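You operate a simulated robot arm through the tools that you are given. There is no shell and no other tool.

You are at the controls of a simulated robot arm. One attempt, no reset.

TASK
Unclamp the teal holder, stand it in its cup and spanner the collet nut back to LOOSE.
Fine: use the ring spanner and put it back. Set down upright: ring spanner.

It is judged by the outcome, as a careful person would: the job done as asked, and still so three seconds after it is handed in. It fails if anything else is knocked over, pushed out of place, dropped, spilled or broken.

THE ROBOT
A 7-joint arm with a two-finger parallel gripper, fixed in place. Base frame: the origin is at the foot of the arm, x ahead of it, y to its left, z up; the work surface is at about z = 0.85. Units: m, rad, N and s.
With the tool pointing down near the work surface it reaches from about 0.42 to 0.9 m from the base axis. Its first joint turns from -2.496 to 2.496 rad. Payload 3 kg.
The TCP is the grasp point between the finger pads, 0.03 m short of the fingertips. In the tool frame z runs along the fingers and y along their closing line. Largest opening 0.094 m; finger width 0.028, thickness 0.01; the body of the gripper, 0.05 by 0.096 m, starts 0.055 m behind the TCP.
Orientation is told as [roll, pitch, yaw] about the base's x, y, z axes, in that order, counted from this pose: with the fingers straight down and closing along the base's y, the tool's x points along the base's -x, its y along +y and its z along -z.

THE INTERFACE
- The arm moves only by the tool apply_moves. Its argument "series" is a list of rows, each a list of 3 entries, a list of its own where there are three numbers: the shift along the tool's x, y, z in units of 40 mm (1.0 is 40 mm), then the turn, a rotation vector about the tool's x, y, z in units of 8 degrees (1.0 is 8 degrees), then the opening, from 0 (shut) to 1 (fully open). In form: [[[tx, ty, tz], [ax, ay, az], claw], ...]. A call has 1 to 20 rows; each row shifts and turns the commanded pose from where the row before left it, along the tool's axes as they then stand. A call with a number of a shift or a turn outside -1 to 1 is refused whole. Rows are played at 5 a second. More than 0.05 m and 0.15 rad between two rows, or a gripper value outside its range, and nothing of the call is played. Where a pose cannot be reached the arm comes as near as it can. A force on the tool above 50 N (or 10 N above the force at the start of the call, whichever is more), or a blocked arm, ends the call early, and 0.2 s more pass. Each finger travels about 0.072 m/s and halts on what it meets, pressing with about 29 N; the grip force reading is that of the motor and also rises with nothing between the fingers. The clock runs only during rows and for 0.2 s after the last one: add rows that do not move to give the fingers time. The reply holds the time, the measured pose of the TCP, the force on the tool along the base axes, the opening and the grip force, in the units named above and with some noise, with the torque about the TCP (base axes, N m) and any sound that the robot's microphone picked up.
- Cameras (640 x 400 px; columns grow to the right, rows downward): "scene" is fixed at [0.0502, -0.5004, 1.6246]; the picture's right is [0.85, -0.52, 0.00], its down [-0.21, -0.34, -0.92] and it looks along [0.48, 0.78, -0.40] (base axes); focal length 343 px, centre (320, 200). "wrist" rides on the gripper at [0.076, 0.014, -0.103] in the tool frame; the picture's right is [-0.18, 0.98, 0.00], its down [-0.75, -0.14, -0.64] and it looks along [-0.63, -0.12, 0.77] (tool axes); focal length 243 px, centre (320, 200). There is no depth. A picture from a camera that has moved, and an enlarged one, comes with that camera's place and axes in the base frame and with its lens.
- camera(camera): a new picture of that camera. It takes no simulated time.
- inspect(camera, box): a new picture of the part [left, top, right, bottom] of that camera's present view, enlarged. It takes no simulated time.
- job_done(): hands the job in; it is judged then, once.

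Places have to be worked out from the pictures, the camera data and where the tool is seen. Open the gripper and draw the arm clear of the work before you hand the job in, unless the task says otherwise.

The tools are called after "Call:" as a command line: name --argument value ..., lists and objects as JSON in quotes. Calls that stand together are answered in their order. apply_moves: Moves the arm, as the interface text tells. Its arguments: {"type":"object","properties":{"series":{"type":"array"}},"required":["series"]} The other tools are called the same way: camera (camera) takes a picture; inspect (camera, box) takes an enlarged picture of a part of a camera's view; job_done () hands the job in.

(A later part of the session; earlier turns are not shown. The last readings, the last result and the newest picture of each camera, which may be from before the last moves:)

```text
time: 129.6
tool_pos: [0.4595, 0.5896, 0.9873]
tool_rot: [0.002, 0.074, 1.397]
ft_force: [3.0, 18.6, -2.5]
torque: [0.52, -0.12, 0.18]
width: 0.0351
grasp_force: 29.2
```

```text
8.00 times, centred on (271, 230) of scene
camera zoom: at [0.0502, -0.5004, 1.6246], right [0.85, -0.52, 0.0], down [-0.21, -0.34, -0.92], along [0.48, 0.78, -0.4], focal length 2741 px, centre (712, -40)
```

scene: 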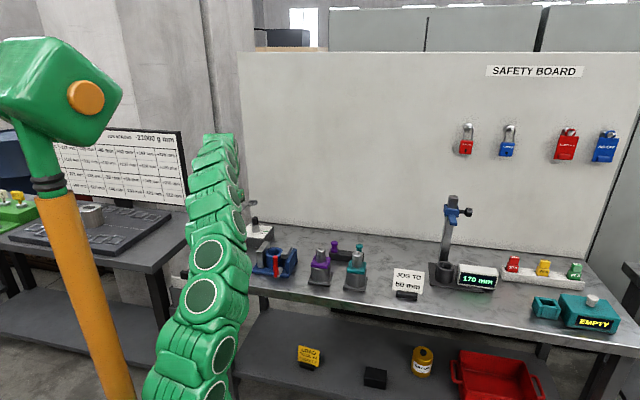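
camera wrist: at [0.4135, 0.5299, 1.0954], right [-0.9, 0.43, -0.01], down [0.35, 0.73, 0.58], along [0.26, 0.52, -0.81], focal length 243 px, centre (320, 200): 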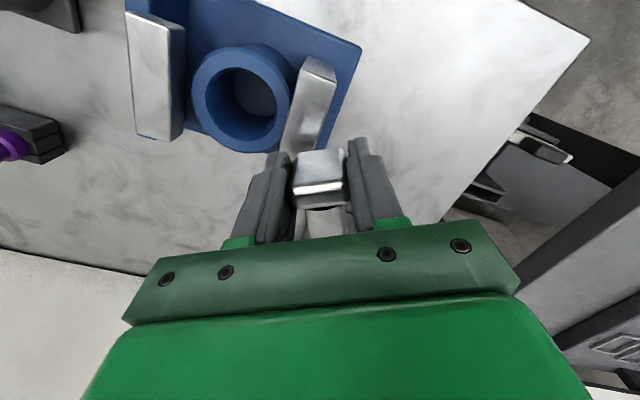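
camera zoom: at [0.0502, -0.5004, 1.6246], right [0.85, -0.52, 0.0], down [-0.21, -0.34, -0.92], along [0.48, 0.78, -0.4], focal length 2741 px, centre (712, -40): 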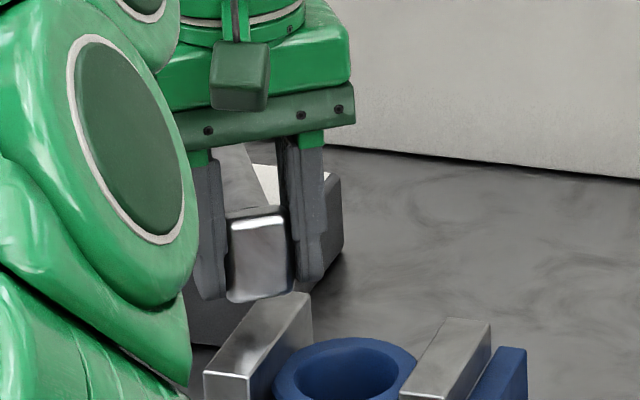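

The grip width crept to 35 mm, so I check how the block sits in the fingers.

Call:
inspect --camera "wrist" --box '[240, 120, 400, 240]'

Call:
inspect --camera "scene" --box '[252, 218, 292, 248]'

```text
3.33 times, centred on (320, 180) of wrist
camera zoom: at [0.434, 0.5232, 1.0943], right [-0.94, 0.35, -0.01], down [0.28, 0.76, 0.58], along [0.21, 0.54, -0.81], focal length 809 px, centre (320, 267)
```

zoom: 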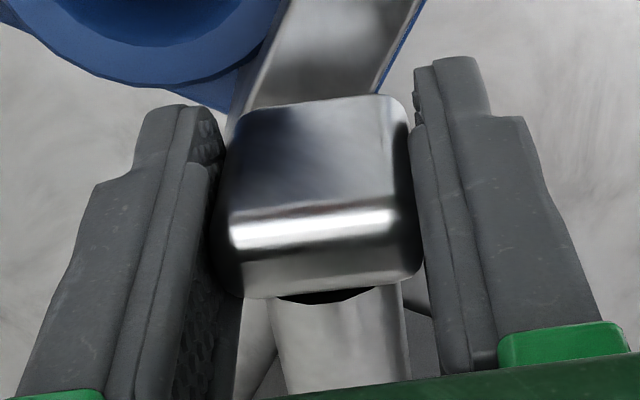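

```text
13.33 times, centred on (272, 233) of scene
camera zoom: at [0.0502, -0.5004, 1.6246], right [0.85, -0.52, 0.0], down [-0.21, -0.34, -0.92], along [0.48, 0.78, -0.4], focal length 4568 px, centre (960, -240)
```

zoom: 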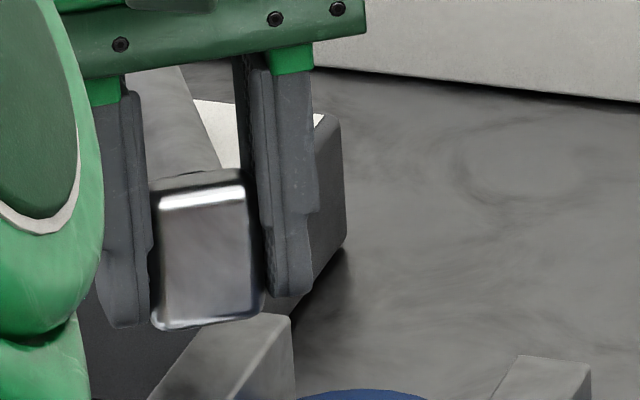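

The block is only slightly rotated in the pads. I trim forward 0.5 mm and continue turning.

Call:
apply_moves --series '[[[-0.0125, 0, -0.001], [0, 0, 0], 0], [[-0.003, -0.1985, 0], [0.023, 0, -0.3117], 0], [[-0.003, -0.1985, 0], [0.023, 0, -0.3117], 0], [[0, 0, 0], [0, 0, 0], 0]]'

Call:
apply_moves --series '[[[-0.003, -0.1985, 0], [0.023, 0, -0.3117], 0], [[-0.003, -0.1985, 0], [0.023, 0, -0.3117], 0], [[0, 0, 0], [0, 0, 0], 0]]'

Call:
camera --camera "scene"

Call:
inspect --camera "scene" --box '[235, 200, 307, 250]'

```text
time: 130.6
tool_pos: [0.4763, 0.5868, 0.9863]
tool_rot: [0.002, 0.073, 1.482]
ft_force: [-1.8, -3.4, -4.6]
torque: [-0.63, -0.02, 0.06]
width: 0.0349
grasp_force: 29.4
```

```text
time: 131.4
tool_pos: [0.492, 0.5855, 0.9874]
tool_rot: [0.002, 0.074, 1.568]
ft_force: [1.4, -22.2, 6.5]
torque: [0.89, -0.18, -0.48]
width: 0.0347
grasp_force: 28.8
```

```text
taken
```

scene: 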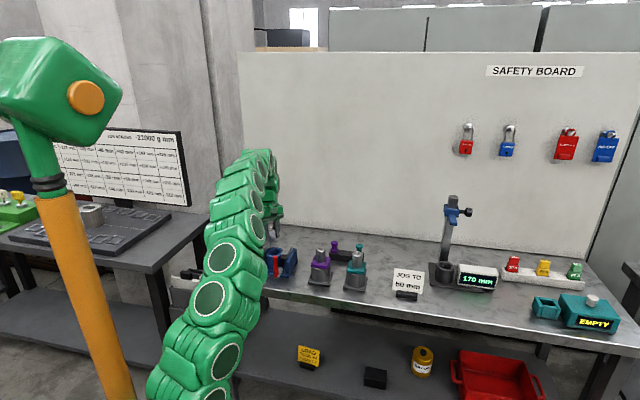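

```text
8.00 times, centred on (271, 225) of scene
camera zoom: at [0.0502, -0.5004, 1.6246], right [0.85, -0.52, 0.0], down [-0.21, -0.34, -0.92], along [0.48, 0.78, -0.4], focal length 2741 px, centre (712, 0)
```

zoom: 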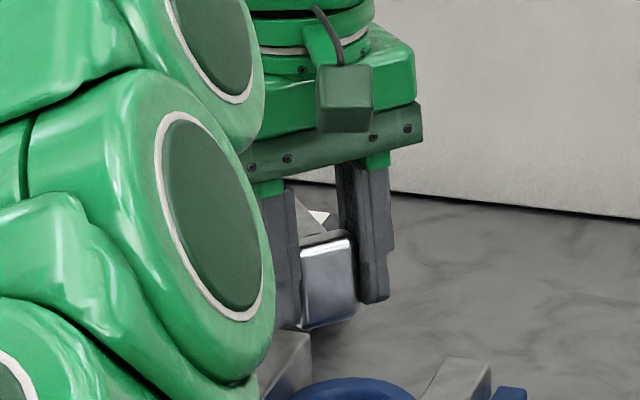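

Heading 90°. I correct 0.6 mm back and go on another 10°.

Call:
apply_moves --series '[[[0.014, 0, 0.001], [0, 0, 0], 0], [[0.001, -0.1985, 0], [0.023, 0, -0.3117], 0], [[0.001, -0.1985, 0], [0.023, 0, -0.3117], 0], [[0, 0, 0], [0, 0, 0], 0]]'

Call:
apply_moves --series '[[[0.0, -0.1985, 0], [0.023, 0, -0.3117], 0], [[0.0, -0.1985, 0], [0.023, 0, -0.3117], 0], [[0, 0, 0], [0, 0, 0], 0]]'

Call:
inspect --camera "scene" --box '[240, 200, 312, 250]'

```text
time: 132.4
tool_pos: [0.5069, 0.5857, 0.9856]
tool_rot: [0.004, 0.074, 1.657]
ft_force: [1.8, -20.3, -3.1]
torque: [-0.81, -0.15, -0.27]
width: 0.035
grasp_force: 28.5
```

```text
time: 133.2
tool_pos: [0.5229, 0.5863, 0.9866]
tool_rot: [0.002, 0.072, 1.743]
ft_force: [8.5, -32.3, 7.4]
torque: [0.75, -0.05, -0.75]
width: 0.0349
grasp_force: 29.1
```

```text
8.00 times, centred on (276, 225) of scene
camera zoom: at [0.0502, -0.5004, 1.6246], right [0.85, -0.52, 0.0], down [-0.21, -0.34, -0.92], along [0.48, 0.78, -0.4], focal length 2741 px, centre (672, 0)
```

zoom: 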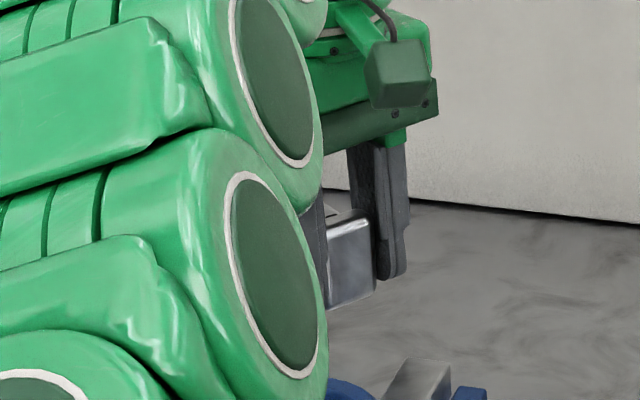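

Another 33 N push-back; I back off 1 mm and look at the grip.

Call:
apply_moves --series '[[[0.013, -0.001, 0.001], [0, 0, 0], 0], [[0.012, -0.001, 0.001], [0, 0, 0], 0], [[0, 0, 0], [0, 0, 0], 0]]'

Call:
inspect --camera "wrist" --box '[240, 120, 400, 240]'

Call:
camera --camera "wrist"

```text
time: 134.0
tool_pos: [0.5232, 0.5876, 0.9868]
tool_rot: [0.003, 0.07, 1.745]
ft_force: [6.3, -19.4, 6.2]
torque: [1.02, -0.06, -0.8]
width: 0.0353
grasp_force: 29.4
```

```text
3.33 times, centred on (320, 180) of wrist
camera zoom: at [0.5214, 0.5162, 1.0945], right [-1.0, 0.01, -0.01], down [0.0, 0.81, 0.59], along [0.02, 0.59, -0.81], focal length 809 px, centre (320, 267)
```

zoom: 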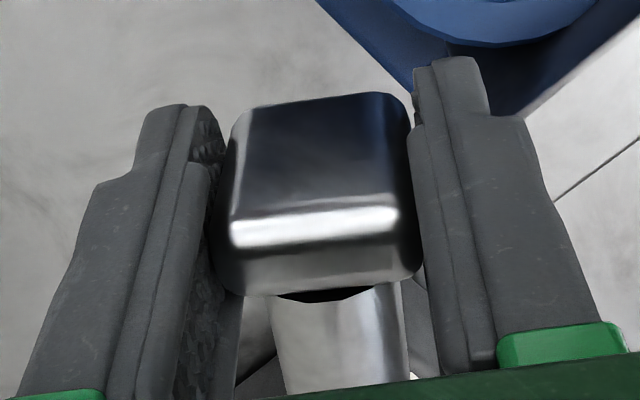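

```text
taken
camera wrist: at [0.5214, 0.5162, 1.0945], right [-1.0, 0.01, -0.01], down [0.0, 0.81, 0.59], along [0.02, 0.59, -0.81], focal length 243 px, centre (320, 200)
```

wrist: 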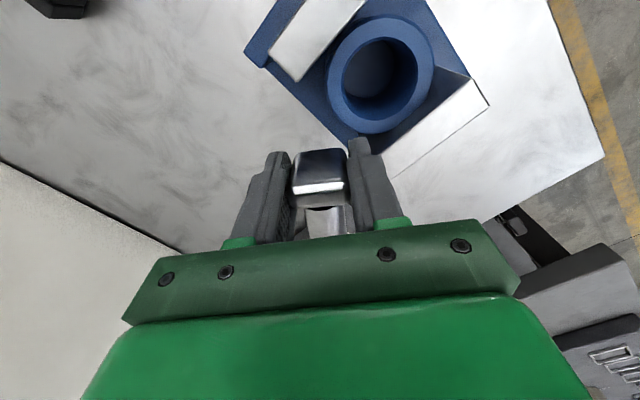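

Grip position looks unchanged. I relieve another 0.6 mm and continue with a slight backward bias toward heading ≈107°.

Call:
apply_moves --series '[[[0.014, 0, -0.008], [0, 0, 0], 0], [[0.004, -0.1985, 0], [0.023, 0, -0.3117], 0], [[0, 0, 0], [0, 0, 0], 0]]'

Call:
apply_moves --series '[[[0.006, -0.1985, 0], [0.023, 0, -0.3117], 0], [[0.004, -0.1985, 0], [0.023, 0, -0.3117], 0], [[0, 0, 0], [0, 0, 0], 0]]'

Call:
camera --camera "scene"

```text
time: 134.8
tool_pos: [0.5289, 0.5876, 0.9857]
tool_rot: [0.005, 0.072, 1.789]
ft_force: [-0.2, -8.7, -4.1]
torque: [-0.54, -0.17, -0.02]
width: 0.0354
grasp_force: 28.6
```

```text
time: 135.6
tool_pos: [0.5456, 0.5916, 0.9878]
tool_rot: [0.0, 0.072, 1.875]
ft_force: [0.9, -0.2, -1.5]
torque: [0.32, -0.04, -0.32]
width: 0.0357
grasp_force: 29.1
```

```text
taken
```

scene: 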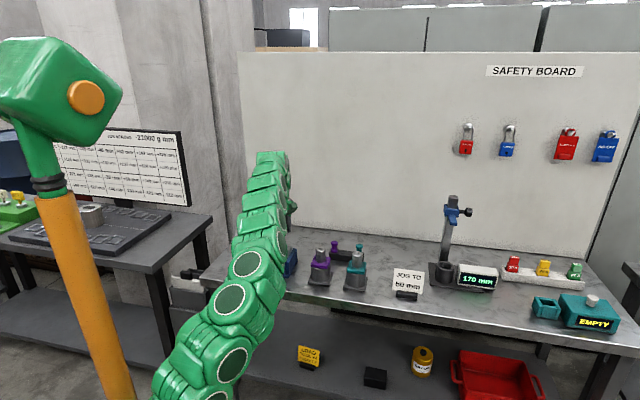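

Refining the pointer relation (pointer ≈ spanner heading − 67°) and the tick at ≈45°, I still need about 6° more. I turn another 6° and watch for an end stop.

Call:
apply_moves --series '[[[0.002, -0.238, 0], [0.0277, 0, -0.374], 0], [[0.002, -0.238, 0], [0.0277, 0, -0.374], 0], [[0, 0, 0], [0, 0, 0], 0]]'

Call:
inspect --camera "wrist" --box '[240, 120, 400, 240]'

```text
time: 136.4
tool_pos: [0.5634, 0.5975, 0.9866]
tool_rot: [0.002, 0.075, 1.979]
ft_force: [1.2, -3.2, -2.9]
torque: [-0.19, -0.11, -0.15]
width: 0.0355
grasp_force: 28.8
```

```text
3.33 times, centred on (320, 180) of wrist
camera zoom: at [0.5792, 0.5275, 1.0943], right [-0.98, -0.22, -0.01], down [-0.19, 0.79, 0.58], along [-0.12, 0.57, -0.81], focal length 809 px, centre (320, 267)
```

zoom: 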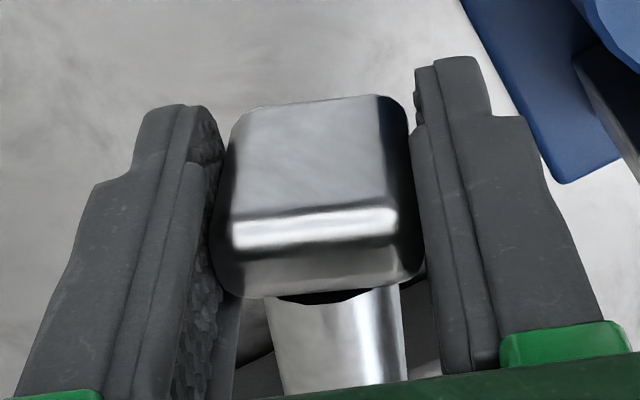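

By geometry the spanner is at ≈112.4°, putting the pointer at ≈45°, with negligible load. I lift the ring straight off the nut.

Call:
apply_moves --series '[[[0.0066, 0, -0.0873], [0, 0, 0], 0], [[0.0066, 0, -0.0873], [0, 0, 0], 0], [[0.0066, 0, -0.0873], [0, 0, 0], 0], [[0.0131, 0, -0.1745], [0, 0, 0], 0], [[0.0131, 0, -0.1745], [0, 0, 0], 0], [[0.0131, 0, -0.1745], [0, 0, 0], 0], [[0.0225, 0, -0.3], [0, 0, 0], 0], [[0.0225, 0, -0.3], [0, 0, 0], 0], [[0, 0, 0], [0, 0, 0], 0]]'

Call:
camera --camera "scene"

Call:
camera --camera "wrist"

```text
time: 137.8
tool_pos: [0.559, 0.5995, 1.0146]
tool_rot: [0.009, 0.072, 1.987]
ft_force: [-8.8, -6.6, -7.4]
torque: [0.34, 0.32, 0.25]
width: 0.0357
grasp_force: 29.1
stopped in row 7: the force on the tool passed its limit at 54 N (the readings are from after the stop); the commanded pose is now the measured one
```

```text
taken
```

scene: 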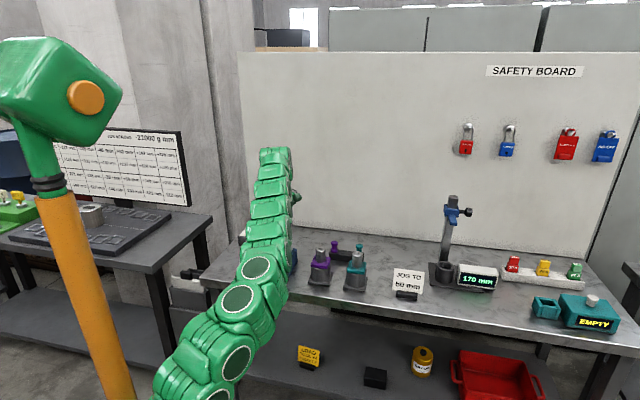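

```text
taken
camera wrist: at [0.5757, 0.5307, 1.1231], right [-0.97, -0.23, 0.0], down [-0.19, 0.79, 0.58], along [-0.13, 0.57, -0.81], focal length 243 px, centre (320, 200)
```

wrist: 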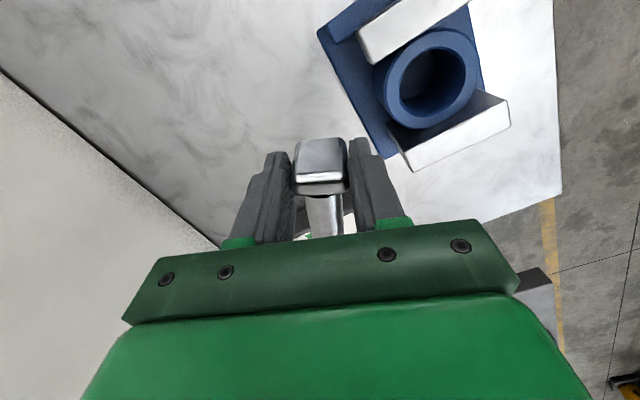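

The lift hit the 54 N limit: the ring bound on the nut (corners wedged after turning) and the spanner pitched instead. I look at what's visible before undoing it gently.

Call:
inspect --camera "scene" --box '[225, 190, 317, 250]'

Call:
inspect --camera "wrist" --box '[240, 120, 400, 240]'

```text
6.67 times, centred on (271, 220) of scene
camera zoom: at [0.0502, -0.5004, 1.6246], right [0.85, -0.52, 0.0], down [-0.21, -0.34, -0.92], along [0.48, 0.78, -0.4], focal length 2284 px, centre (647, 67)
```

zoom: 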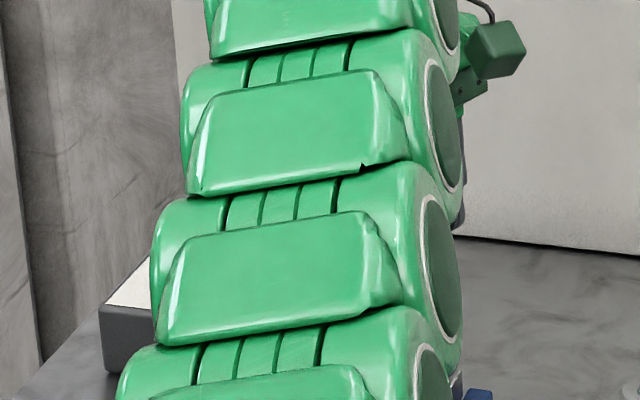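

```text
3.33 times, centred on (320, 180) of wrist
camera zoom: at [0.5757, 0.5307, 1.1231], right [-0.97, -0.23, 0.0], down [-0.19, 0.79, 0.58], along [-0.13, 0.57, -0.81], focal length 809 px, centre (320, 267)
```

zoom: 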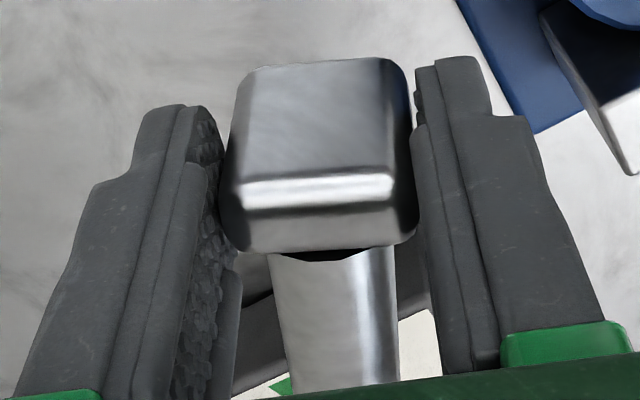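

The block slid about 1 cm down in the pads, so the ring is most likely still on the nut and tilted. I lower the handle again to level it, then will rotate back ~7° within the hex play to free it.

Call:
apply_moves --series '[[[-0.0063, 0, 0.0872], [0, 0, 0], 0], [[-0.0063, 0, 0.0872], [0, 0, 0], 0], [[0, 0, 0], [0, 0, 0], 0]]'

Call:
apply_moves --series '[[[-0.0063, 0, 0.0872], [0, 0, 0], 0], [[0, 0, 0], [0, 0, 0], 0]]'

Call:
inspect --camera "wrist" --box '[240, 120, 400, 240]'

```text
time: 138.6
tool_pos: [0.562, 0.5989, 1.0099]
tool_rot: [0.005, 0.071, 1.985]
ft_force: [-1.6, -15.6, 1.2]
torque: [0.55, 0.11, 0.01]
width: 0.0355
grasp_force: 28.8
```

```text
time: 139.2
tool_pos: [0.5613, 0.5984, 1.0049]
tool_rot: [0.006, 0.072, 1.983]
ft_force: [7.2, -24.4, 6.1]
torque: [0.55, 0.1, -0.22]
width: 0.0351
grasp_force: 29.1
```

```text
3.33 times, centred on (320, 180) of wrist
camera zoom: at [0.5771, 0.5295, 1.1134], right [-0.97, -0.23, -0.01], down [-0.19, 0.79, 0.59], along [-0.13, 0.57, -0.81], focal length 809 px, centre (320, 267)
```

zoom: 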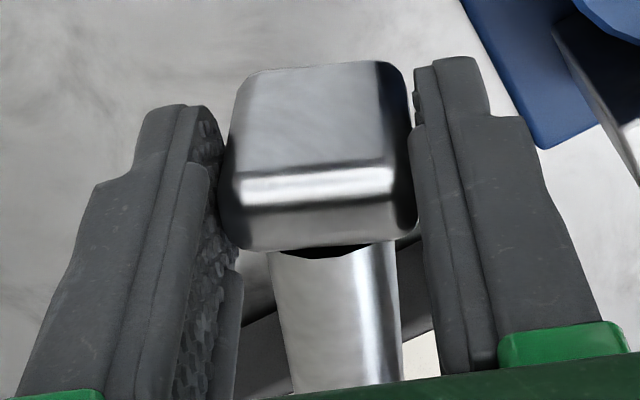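

Nearly level again. I relieve the forward load and rotate back (clockwise) about 7° around the nut to centre the hex play.

Call:
apply_moves --series '[[[0.02, 0, 0.0015], [0, 0, 0], 0], [[-0.0038, 0.185, 0], [-0.0215, 0, 0.2905], 0], [[-0.0038, 0.185, 0], [-0.0215, 0, 0.2905], 0], [[0, 0, 0], [0, 0, 0], 0]]'

Call:
inspect --camera "scene" --box '[225, 190, 317, 250]'

```text
time: 140.2
tool_pos: [0.546, 0.5944, 1.0049]
tool_rot: [0.006, 0.07, 1.906]
ft_force: [2.8, -12.0, -1.1]
torque: [-0.43, -0.07, 0.1]
width: 0.0353
grasp_force: 28.7
```

```text
6.67 times, centred on (271, 220) of scene
camera zoom: at [0.0502, -0.5004, 1.6246], right [0.85, -0.52, 0.0], down [-0.21, -0.34, -0.92], along [0.48, 0.78, -0.4], focal length 2284 px, centre (647, 67)
```

zoom: 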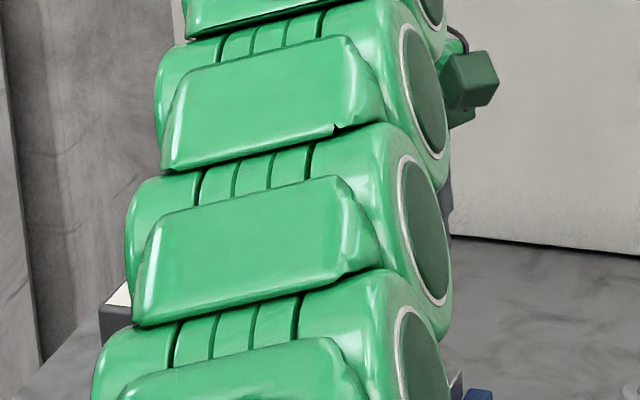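

Loads dropping. I rotate back 2° more with a 0.4 mm back trim, then try a small 3 mm lift.

Call:
apply_moves --series '[[[0.01, 0.16, 0], [-0.0185, 0, 0.25], 0], [[0, 0, 0], [0, 0, 0], 0]]'

Call:
apply_moves --series '[[[0.0028, 0, -0.0374], [0, 0, 0], 0], [[0.0028, 0, -0.0374], [0, 0, 0], 0], [[0, 0, 0], [0, 0, 0], 0]]'

```text
time: 140.8
tool_pos: [0.5415, 0.5921, 1.0054]
tool_rot: [0.009, 0.07, 1.87]
ft_force: [0.9, 3.0, -3.7]
torque: [-0.24, -0.05, -0.03]
width: 0.0349
grasp_force: 28.8
```

```text
time: 141.6
tool_pos: [0.5391, 0.5916, 1.0088]
tool_rot: [0.005, 0.069, 1.871]
ft_force: [-3.5, 19.6, -8.7]
torque: [0.02, -0.03, -0.02]
width: 0.0352
grasp_force: 29.0
```

Free before lifting, but lifting pulled on it again, indicating the spanner is tipped nose-down on the nut. I level it about the ring (tilt back 3° while lowering the handle).

Call:
apply_moves --series '[[[0.0144, 0, 0.0812], [0, -0.125, 0], 0], [[0.0144, 0, 0.0812], [0, -0.125, 0], 0], [[0, 0, 0], [0, 0, 0], 0]]'

Call:
inspect --camera "wrist" --box '[240, 120, 400, 240]'

```text
time: 142.4
tool_pos: [0.5414, 0.589, 1.002]
tool_rot: [0.006, 0.037, 1.87]
ft_force: [-1.9, 11.6, -4.5]
torque: [0.02, 0.04, 0.13]
width: 0.0354
grasp_force: 29.5
```

```text
3.33 times, centred on (320, 180) of wrist
camera zoom: at [0.5505, 0.516, 1.1066], right [-0.99, -0.11, 0.0], down [-0.09, 0.79, 0.61], along [-0.07, 0.61, -0.79], focal length 809 px, centre (320, 267)
```

zoom: 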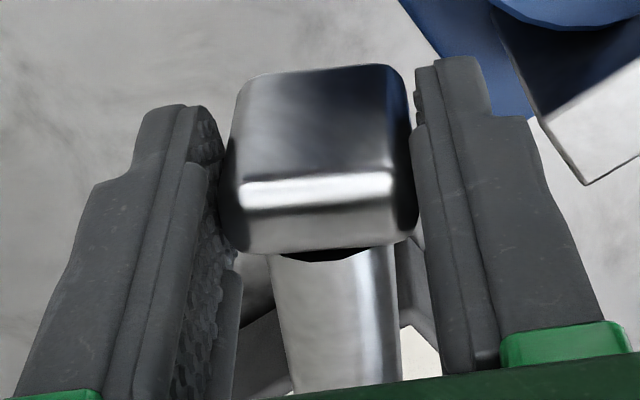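

I trim forward 0.45 mm, then raise the ring by tilting its nose up 2° with matched back-shift.

Call:
apply_moves --series '[[[-0.011, 0, 0], [0, 0, 0], 0], [[0.019, 0, 0], [0, -0.125, 0], 0], [[0.019, 0, 0], [0, -0.125, 0], 0], [[0, 0, 0], [0, 0, 0], 0]]'

Call:
inspect --camera "wrist" --box '[240, 120, 400, 240]'

```text
time: 143.4
tool_pos: [0.542, 0.5874, 1.0026]
tool_rot: [0.006, 0.002, 1.868]
ft_force: [-2.0, 1.6, -2.4]
torque: [-0.04, 0.04, 0.25]
width: 0.0357
grasp_force: 28.8
```

```text
3.33 times, centred on (320, 180) of wrist
camera zoom: at [0.5523, 0.5109, 1.1047], right [-0.99, -0.11, 0.01], down [-0.08, 0.76, 0.64], along [-0.08, 0.64, -0.77], focal length 809 px, centre (320, 267)
```

zoom: 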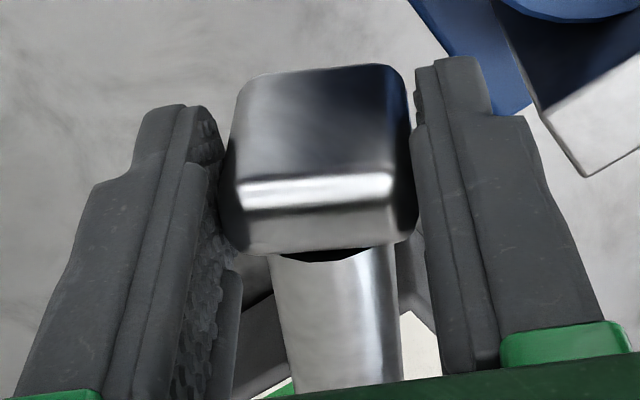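

Loads are small now. I try lifting vertically 4 mm.

Call:
apply_moves --series '[[[0, 0, -0.05], [0, 0, 0], 0], [[0, 0, -0.05], [0, 0, 0], 0], [[0, 0, 0], [0, 0, 0], 0]]'

```text
time: 144.2
tool_pos: [0.5423, 0.5881, 1.0064]
tool_rot: [0.006, 0.001, 1.87]
ft_force: [0.7, 1.4, -3.3]
torque: [-0.1, -0.05, -0.12]
width: 0.0355
grasp_force: 29.2
```

Forces remain at the free weight level, so it is coming up freely. I continue lifting in larger steps.

Call:
apply_moves --series '[[[0, 0, -0.1], [0, 0, 0], 0], [[0, 0, -0.1], [0, 0, 0], 0], [[0, 0, 0], [0, 0, 0], 0]]'

Call:
apply_moves --series '[[[0, 0, -0.1], [0, 0, 0], 0], [[0, 0, -0.15], [0, 0, 0], 0], [[0, 0, 0], [0, 0, 0], 0]]'

Call:
camera --camera "wrist"

```text
time: 145.0
tool_pos: [0.5433, 0.5875, 1.0153]
tool_rot: [0.005, 0.0, 1.87]
ft_force: [-0.6, 0.5, -1.3]
torque: [-0.18, -0.08, 0.0]
width: 0.0354
grasp_force: 29.1
```

```text
time: 145.8
tool_pos: [0.5429, 0.5885, 1.0242]
tool_rot: [0.007, 0.003, 1.869]
ft_force: [-0.4, 0.7, -3.3]
torque: [-0.18, -0.05, 0.0]
width: 0.0356
grasp_force: 29.0
```

```text
taken
camera wrist: at [0.5529, 0.5109, 1.1269], right [-0.99, -0.11, 0.01], down [-0.08, 0.76, 0.64], along [-0.08, 0.63, -0.77], focal length 243 px, centre (320, 200)
```

wrist: 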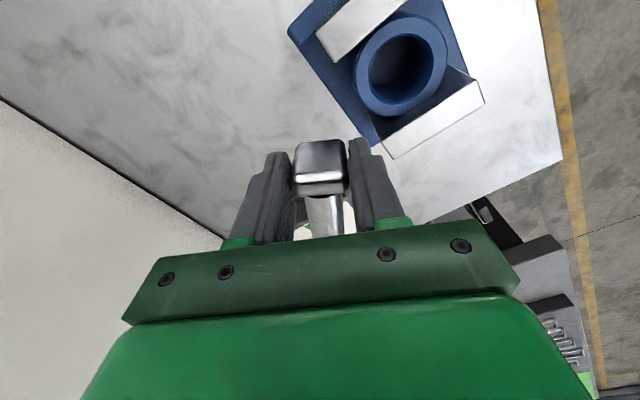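

The ring is off the nut (free weight torque). I raise further and rotate back toward heading 45°, clearing the scene camera's view of the nut.

Call:
apply_moves --series '[[[0, 0, -0.5], [0, 0, 0], 0], [[0, 0, -0.5], [0, 0, 0], 0], [[0, 0, 0], [0, 0, 0.8], 0], [[0, 0, 0], [0, 0, 0.8], 0], [[0, 0, 0], [0, 0, 0.8], 0], [[0, 0, 0], [0, 0, 0.8], 0], [[0, 0, 0], [0, 0, 0.8], 0], [[0, 0, 0], [0, 0, 0.8], 0], [[0, 0, 0], [0, 0, 0.8], 0], [[0, 0, 0], [0, 0, 0.8], 0], [[0, 0, 0], [0, 0, 0.8], 0], [[0, 0, 0], [0, 0, 0.55], 0], [[0, 0, 0], [0, 0, 0], 0]]'

Call:
camera --camera "scene"

```text
time: 148.6
tool_pos: [0.5419, 0.5879, 1.0634]
tool_rot: [0.001, 0.006, 0.785]
ft_force: [0.1, 1.0, -2.4]
torque: [-0.13, 0.17, 0.01]
width: 0.0359
grasp_force: 28.9
```

```text
taken
```

scene: 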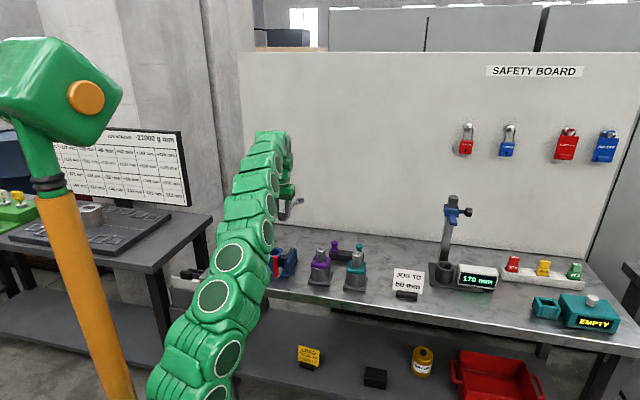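

Arm still blocks the view. I shift right along the table.

Call:
apply_moves --series '[[[0, -0.8, 0], [0, 0, 0], 0], [[0, -0.8, 0], [0, 0, 0], 0], [[0, -0.8, 0], [0, 0, 0], 0], [[0, -0.8, 0], [0, 0, 0], 0], [[0, -0.8, 0], [0, 0, 0], 0], [[0, -0.8, 0], [0, 0, 0], 0], [[0, -0.8, 0], [0, 0, 0], 0], [[0, 0, 0], [0, 0, 0], 0]]'

Call:
inspect --camera "scene" --box '[230, 205, 285, 245]'

Call:
camera --camera "wrist"

```text
time: 150.4
tool_pos: [0.7004, 0.428, 1.0648]
tool_rot: [0.002, 0.007, 0.786]
ft_force: [-0.8, -1.6, -3.1]
torque: [-0.19, 0.12, 0.01]
width: 0.0356
grasp_force: 28.7
```

```text
10.00 times, centred on (258, 225) of scene
camera zoom: at [0.0502, -0.5004, 1.6246], right [0.85, -0.52, 0.0], down [-0.21, -0.34, -0.92], along [0.48, 0.78, -0.4], focal length 3426 px, centre (945, -50)
```

zoom: 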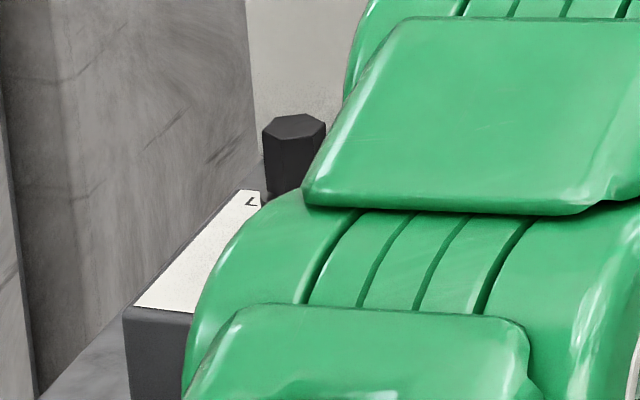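

```text
taken
camera wrist: at [0.6388, 0.3846, 1.1668], right [-0.57, 0.82, 0.0], down [0.64, 0.44, 0.64], along [0.52, 0.36, -0.77], focal length 243 px, centre (320, 200)
```

wrist: 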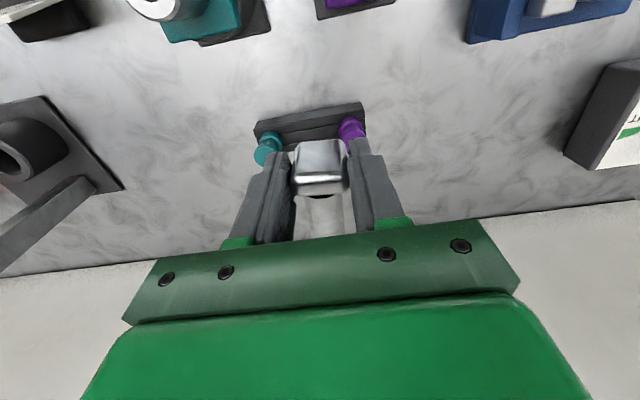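

The box hasn't moved. I carry on to near the spanner's home, which should clear the camera's view of the nut.

Call:
apply_moves --series '[[[0.207, -0.757, 0], [0, 0, 0], 0], [[0.207, -0.757, 0], [0, 0, 0], 0], [[0.207, -0.757, 0], [0, 0, 0], 0], [[0.207, -0.757, 0], [0, 0, 0], 0], [[0.207, -0.757, 0], [0, 0, 0], 0], [[0.207, -0.757, 0], [0, 0, 0], 0], [[0.207, -0.757, 0], [0, 0, 0], 0], [[0, 0, 0], [0, 0, 0], 0]]'

Call:
inspect --camera "scene" --box '[230, 205, 285, 245]'

Call:
inspect --camera "scene" --box '[245, 213, 277, 237]'

Call:
camera --camera "scene"

```text
time: 152.2
tool_pos: [0.8109, 0.2397, 1.0643]
tool_rot: [-0.001, 0.007, 0.786]
ft_force: [-0.4, 0.1, -3.3]
torque: [-0.12, 0.14, 0.01]
width: 0.0357
grasp_force: 29.2
```

```text
10.00 times, centred on (258, 225) of scene
camera zoom: at [0.0502, -0.5004, 1.6246], right [0.85, -0.52, 0.0], down [-0.21, -0.34, -0.92], along [0.48, 0.78, -0.4], focal length 3426 px, centre (945, -50)
```

zoom: 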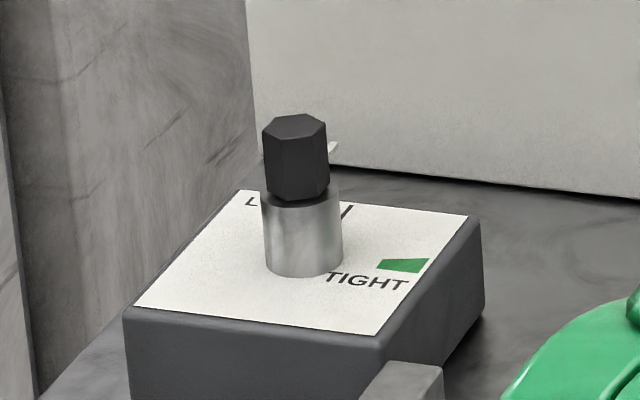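

```text
16.00 times, centred on (261, 225) of scene
camera zoom: at [0.0502, -0.5004, 1.6246], right [0.85, -0.52, 0.0], down [-0.21, -0.34, -0.92], along [0.48, 0.78, -0.4], focal length 5482 px, centre (1264, -200)
```

zoom: 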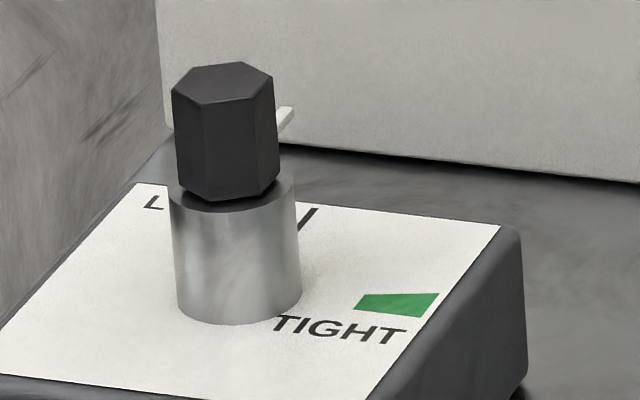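

```text
taken
```

scene: 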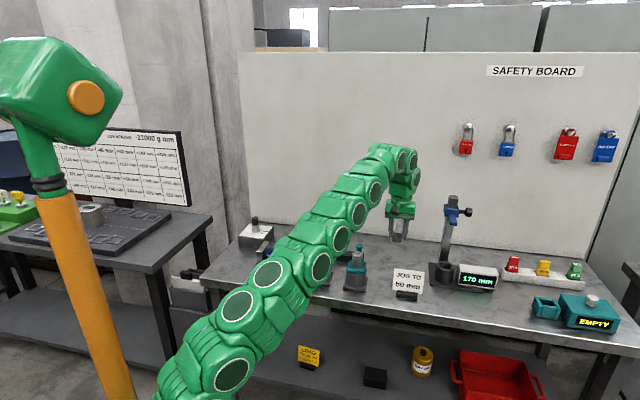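

The pointer now sits at ≈43.5°, right over the LOOSE tick (≈45°), and the box is unmoved. Next is returning the spanner; I inspect how it hangs in the grip.

Call:
inspect --camera "scene" --box '[370, 185, 434, 265]'

Call:
inspect --camera "wrist" --box '[240, 120, 400, 240]'

Call:
camera --camera "wrist"

```text
5.00 times, centred on (402, 225) of scene
camera zoom: at [0.0502, -0.5004, 1.6246], right [0.85, -0.52, 0.0], down [-0.21, -0.34, -0.92], along [0.48, 0.78, -0.4], focal length 1713 px, centre (-90, 75)
```

zoom: 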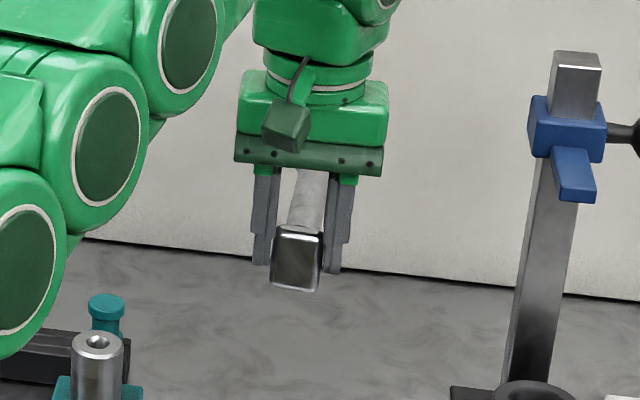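

```text
3.33 times, centred on (320, 180) of wrist
camera zoom: at [0.7482, 0.1947, 1.1667], right [-0.57, 0.82, 0.0], down [0.64, 0.44, 0.64], along [0.52, 0.36, -0.77], focal length 809 px, centre (320, 267)
```

zoom: 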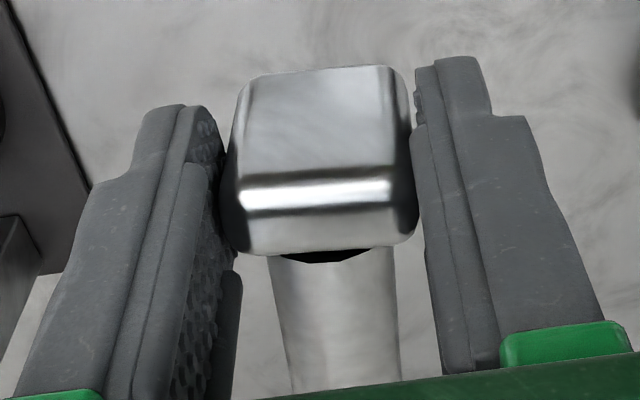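

```text
taken
camera wrist: at [0.7482, 0.1947, 1.1667], right [-0.57, 0.82, 0.0], down [0.64, 0.44, 0.64], along [0.52, 0.36, -0.77], focal length 243 px, centre (320, 200)
```

wrist: 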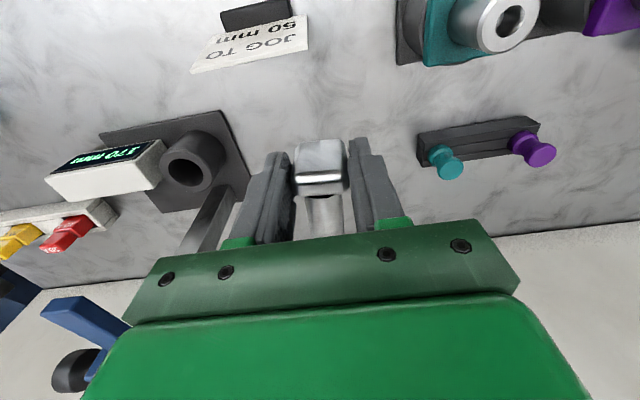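

The spanner sits ~1 cm lower in the pads and slightly forward, otherwise as picked. I descend and move outward along the reverse of the pick-up path to just above its home spot.

Call:
apply_moves --series '[[[-0.28, -0.006, 0.4], [0, 0, 0], 0], [[-0.28, -0.006, 0.6], [0, 0, 0], 0], [[-0.28, -0.006, 0.7], [0, 0, 0], 0], [[-0.28, -0.006, 0.7], [0, 0, 0], 0], [[-0.16, -0.006, 0.6], [0, 0, 0], 0], [[0, 0, 0], [0, 0, 0], 0]]'

Call:
camera --camera "wrist"

Call:
inspect --camera "scene" --box '[365, 215, 435, 275]'

```text
time: 153.6
tool_pos: [0.8462, 0.2744, 0.9429]
tool_rot: [0.002, 0.008, 0.787]
ft_force: [-0.9, -0.1, -1.5]
torque: [-0.11, 0.17, 0.02]
width: 0.0356
grasp_force: 28.7
```

```text
taken
camera wrist: at [0.7837, 0.2298, 1.0456], right [-0.57, 0.82, 0.0], down [0.64, 0.44, 0.64], along [0.52, 0.36, -0.77], focal length 243 px, centre (320, 200)
```

wrist: 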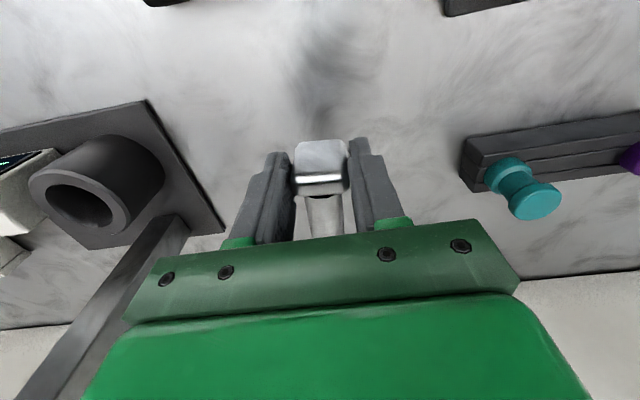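

```text
6.67 times, centred on (400, 245) of scene
camera zoom: at [0.0502, -0.5004, 1.6246], right [0.85, -0.52, 0.0], down [-0.21, -0.34, -0.92], along [0.48, 0.78, -0.4], focal length 2284 px, centre (-213, -100)
```

zoom: 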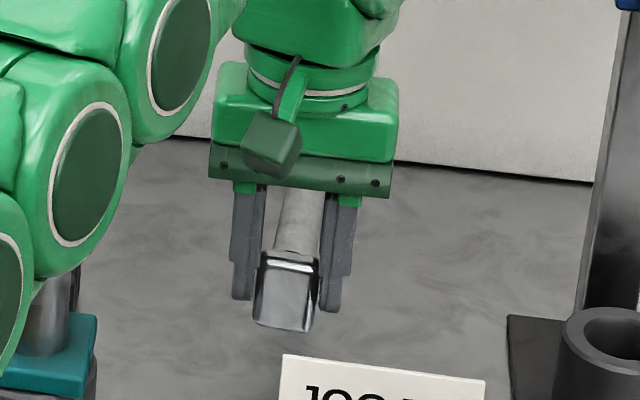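

Everything hangs properly above the home spot. I lower 4 cm, then continue in small steps until touch-down.

Call:
apply_moves --series '[[[0, 0, 0.35], [0, 0, 0], 0], [[0, 0, 0.35], [0, 0, 0], 0], [[0, 0, 0.2], [0, 0, 0], 0], [[0, 0, 0], [0, 0, 0], 0]]'

Call:
inspect --camera "scene" --box '[370, 235, 425, 285]'

Call:
camera --camera "wrist"

```text
time: 154.6
tool_pos: [0.8466, 0.2742, 0.9071]
tool_rot: [0.004, 0.008, 0.786]
ft_force: [-0.5, 0.6, -3.3]
torque: [-0.16, 0.14, -0.01]
width: 0.0356
grasp_force: 29.2
```

```text
8.00 times, centred on (398, 260) of scene
camera zoom: at [0.0502, -0.5004, 1.6246], right [0.85, -0.52, 0.0], down [-0.21, -0.34, -0.92], along [0.48, 0.78, -0.4], focal length 2741 px, centre (-300, -280)
```

zoom: 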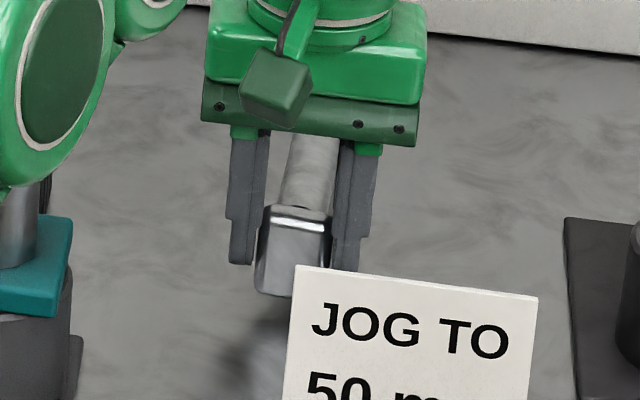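

```text
taken
camera wrist: at [0.7843, 0.23, 1.01], right [-0.57, 0.82, 0.0], down [0.64, 0.44, 0.64], along [0.52, 0.36, -0.77], focal length 243 px, centre (320, 200)
```

wrist: 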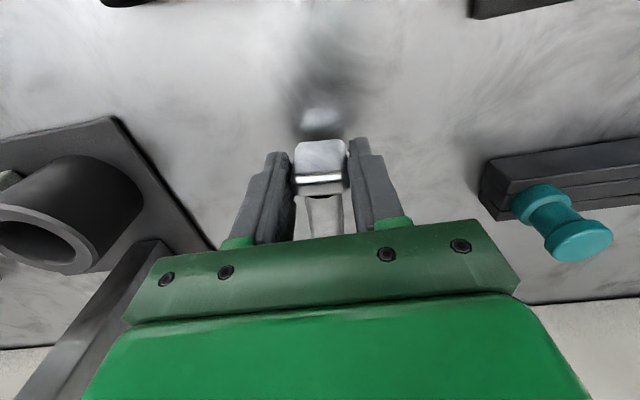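

No contact yet. Small steps now.

Call:
apply_moves --series '[[[0, 0, 0.05], [0, 0, 0], 0], [[0, 0, 0.05], [0, 0, 0], 0], [[0, 0, 0], [0, 0, 0], 0]]'

Call:
apply_moves --series '[[[0, 0, 0.05], [0, 0, 0], 0], [[0, 0, 0.03], [0, 0, 0], 0], [[0, 0, 0], [0, 0, 0], 0]]'

```text
time: 155.4
tool_pos: [0.8467, 0.2738, 0.9033]
tool_rot: [0.002, 0.006, 0.786]
ft_force: [0.3, 0.7, -2.0]
torque: [-0.12, 0.15, 0.01]
width: 0.0355
grasp_force: 29.3
```

```text
time: 156.2
tool_pos: [0.8465, 0.2744, 0.9008]
tool_rot: [0.002, 0.008, 0.787]
ft_force: [-0.3, 0.3, -3.6]
torque: [-0.13, 0.15, 0.0]
width: 0.0356
grasp_force: 29.3
```

Call:
apply_moves --series '[[[0, 0, 0.04], [0, 0, 0], 0], [[0, 0, 0.03], [0, 0, 0], 0], [[0, 0, 0], [0, 0, 0], 0]]'

Call:
inspect --camera "scene" --box '[370, 235, 425, 285]'

```text
time: 157.0
tool_pos: [0.8457, 0.274, 0.897]
tool_rot: [0.001, 0.004, 0.787]
ft_force: [-0.8, 0.4, 7.2]
torque: [-0.33, 0.15, 0.02]
width: 0.0357
grasp_force: 29.4
```

```text
8.00 times, centred on (398, 260) of scene
camera zoom: at [0.0502, -0.5004, 1.6246], right [0.85, -0.52, 0.0], down [-0.21, -0.34, -0.92], along [0.48, 0.78, -0.4], focal length 2741 px, centre (-300, -280)
```

zoom: 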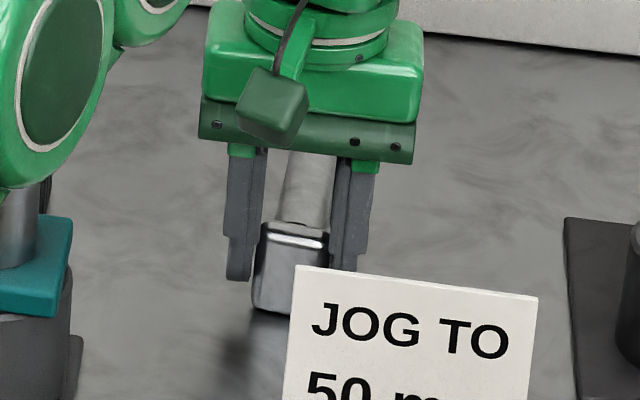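

The block touched first at its right-rear bottom edge: the spanner is rolled ~3° in the grip. I lift 3 mm, roll the tool to level it, and touch down again.

Call:
apply_moves --series '[[[0, 0, -0.08], [0, 0, 0], 0], [[0, 0, 0], [0.2, 0, 0], 0], [[0, 0, 0], [0.2, 0, 0], 0], [[0, 0, 0], [0, 0, 0], 0]]'

Call:
inspect --camera "scene" --box '[370, 235, 425, 285]'

Call:
inspect --camera "wrist" --box '[240, 120, 400, 240]'

```text
time: 158.0
tool_pos: [0.846, 0.2748, 0.9005]
tool_rot: [-0.054, 0.008, 0.787]
ft_force: [-0.5, -0.3, -3.4]
torque: [-0.1, 0.14, -0.05]
width: 0.0354
grasp_force: 28.7
```

```text
8.00 times, centred on (398, 260) of scene
camera zoom: at [0.0502, -0.5004, 1.6246], right [0.85, -0.52, 0.0], down [-0.21, -0.34, -0.92], along [0.48, 0.78, -0.4], focal length 2741 px, centre (-300, -280)
```

zoom: 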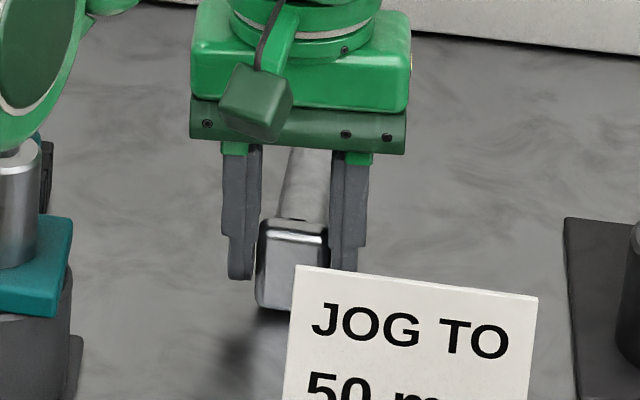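

```text
3.33 times, centred on (320, 180) of wrist
camera zoom: at [0.779, 0.2343, 1.0023], right [-0.57, 0.82, -0.05], down [0.61, 0.46, 0.64], along [0.55, 0.33, -0.76], focal length 809 px, centre (320, 267)
```

zoom: 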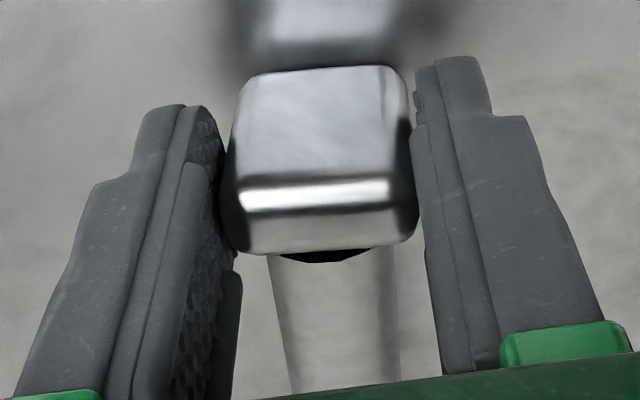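

The block's top edge slope now matches its original resting orientation. I lower to touch-down again.

Call:
apply_moves --series '[[[0, 0, 0.05], [0, 0, 0], 0], [[0, 0, 0.04], [0, 0, 0], 0], [[0, 0, 0], [0, 0, 0], 0]]'

Call:
apply_moves --series '[[[0, 0, 0.02], [0, 0, 0], 0], [[0, 0, 0], [0, 0, 0], 0]]'

```text
time: 158.8
tool_pos: [0.8465, 0.2752, 0.8979]
tool_rot: [-0.055, 0.005, 0.787]
ft_force: [2.4, 2.6, 8.9]
torque: [0.06, 0.21, -0.01]
width: 0.0357
grasp_force: 29.1
```

```text
time: 159.4
tool_pos: [0.8454, 0.2743, 0.8985]
tool_rot: [-0.055, 0.006, 0.786]
ft_force: [2.4, 0.6, 16.6]
torque: [0.05, 0.33, -0.04]
width: 0.0354
grasp_force: 28.9
```

Touch-down is now balanced across the block. I relieve the press slightly and open the fingers gradually.

Call:
apply_moves --series '[[[0, 0, -0.025], [0, 0, 0], 0], [[0, 0, 0], [0, 0, 0], 0.4], [[0, 0, 0], [0, 0, 0], 0.45], [[0, 0, 0], [0, 0, 0], 0.55], [[0, 0, 0], [0, 0, 0], 0.7], [[0, 0, 0], [0, 0, 0], 0.85], [[0, 0, 0], [0, 0, 0], 1], [[0, 0, 0], [0, 0, 0], 1]]'

Call:
camera --camera "wrist"

Call:
inspect --camera "scene" --box '[370, 235, 425, 285]'

```text
time: 161.2
tool_pos: [0.8456, 0.2748, 0.8977]
tool_rot: [-0.054, 0.004, 0.787]
ft_force: [-0.2, 0.0, 0.1]
torque: [-0.01, -0.03, -0.02]
width: 0.0938
grasp_force: 0.1
```

```text
taken
camera wrist: at [0.7792, 0.2345, 0.9995], right [-0.57, 0.82, -0.05], down [0.61, 0.46, 0.64], along [0.56, 0.33, -0.76], focal length 243 px, centre (320, 200)
```

wrist: 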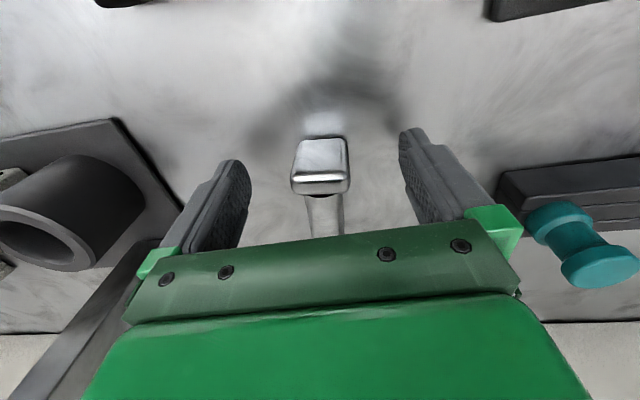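

```text
8.00 times, centred on (398, 260) of scene
camera zoom: at [0.0502, -0.5004, 1.6246], right [0.85, -0.52, 0.0], down [-0.21, -0.34, -0.92], along [0.48, 0.78, -0.4], focal length 2741 px, centre (-300, -280)
```

zoom: 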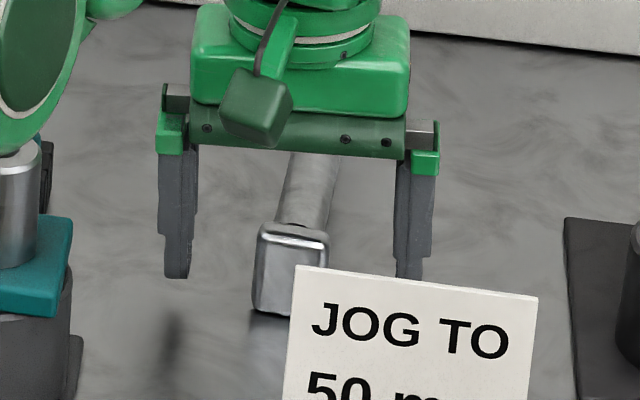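

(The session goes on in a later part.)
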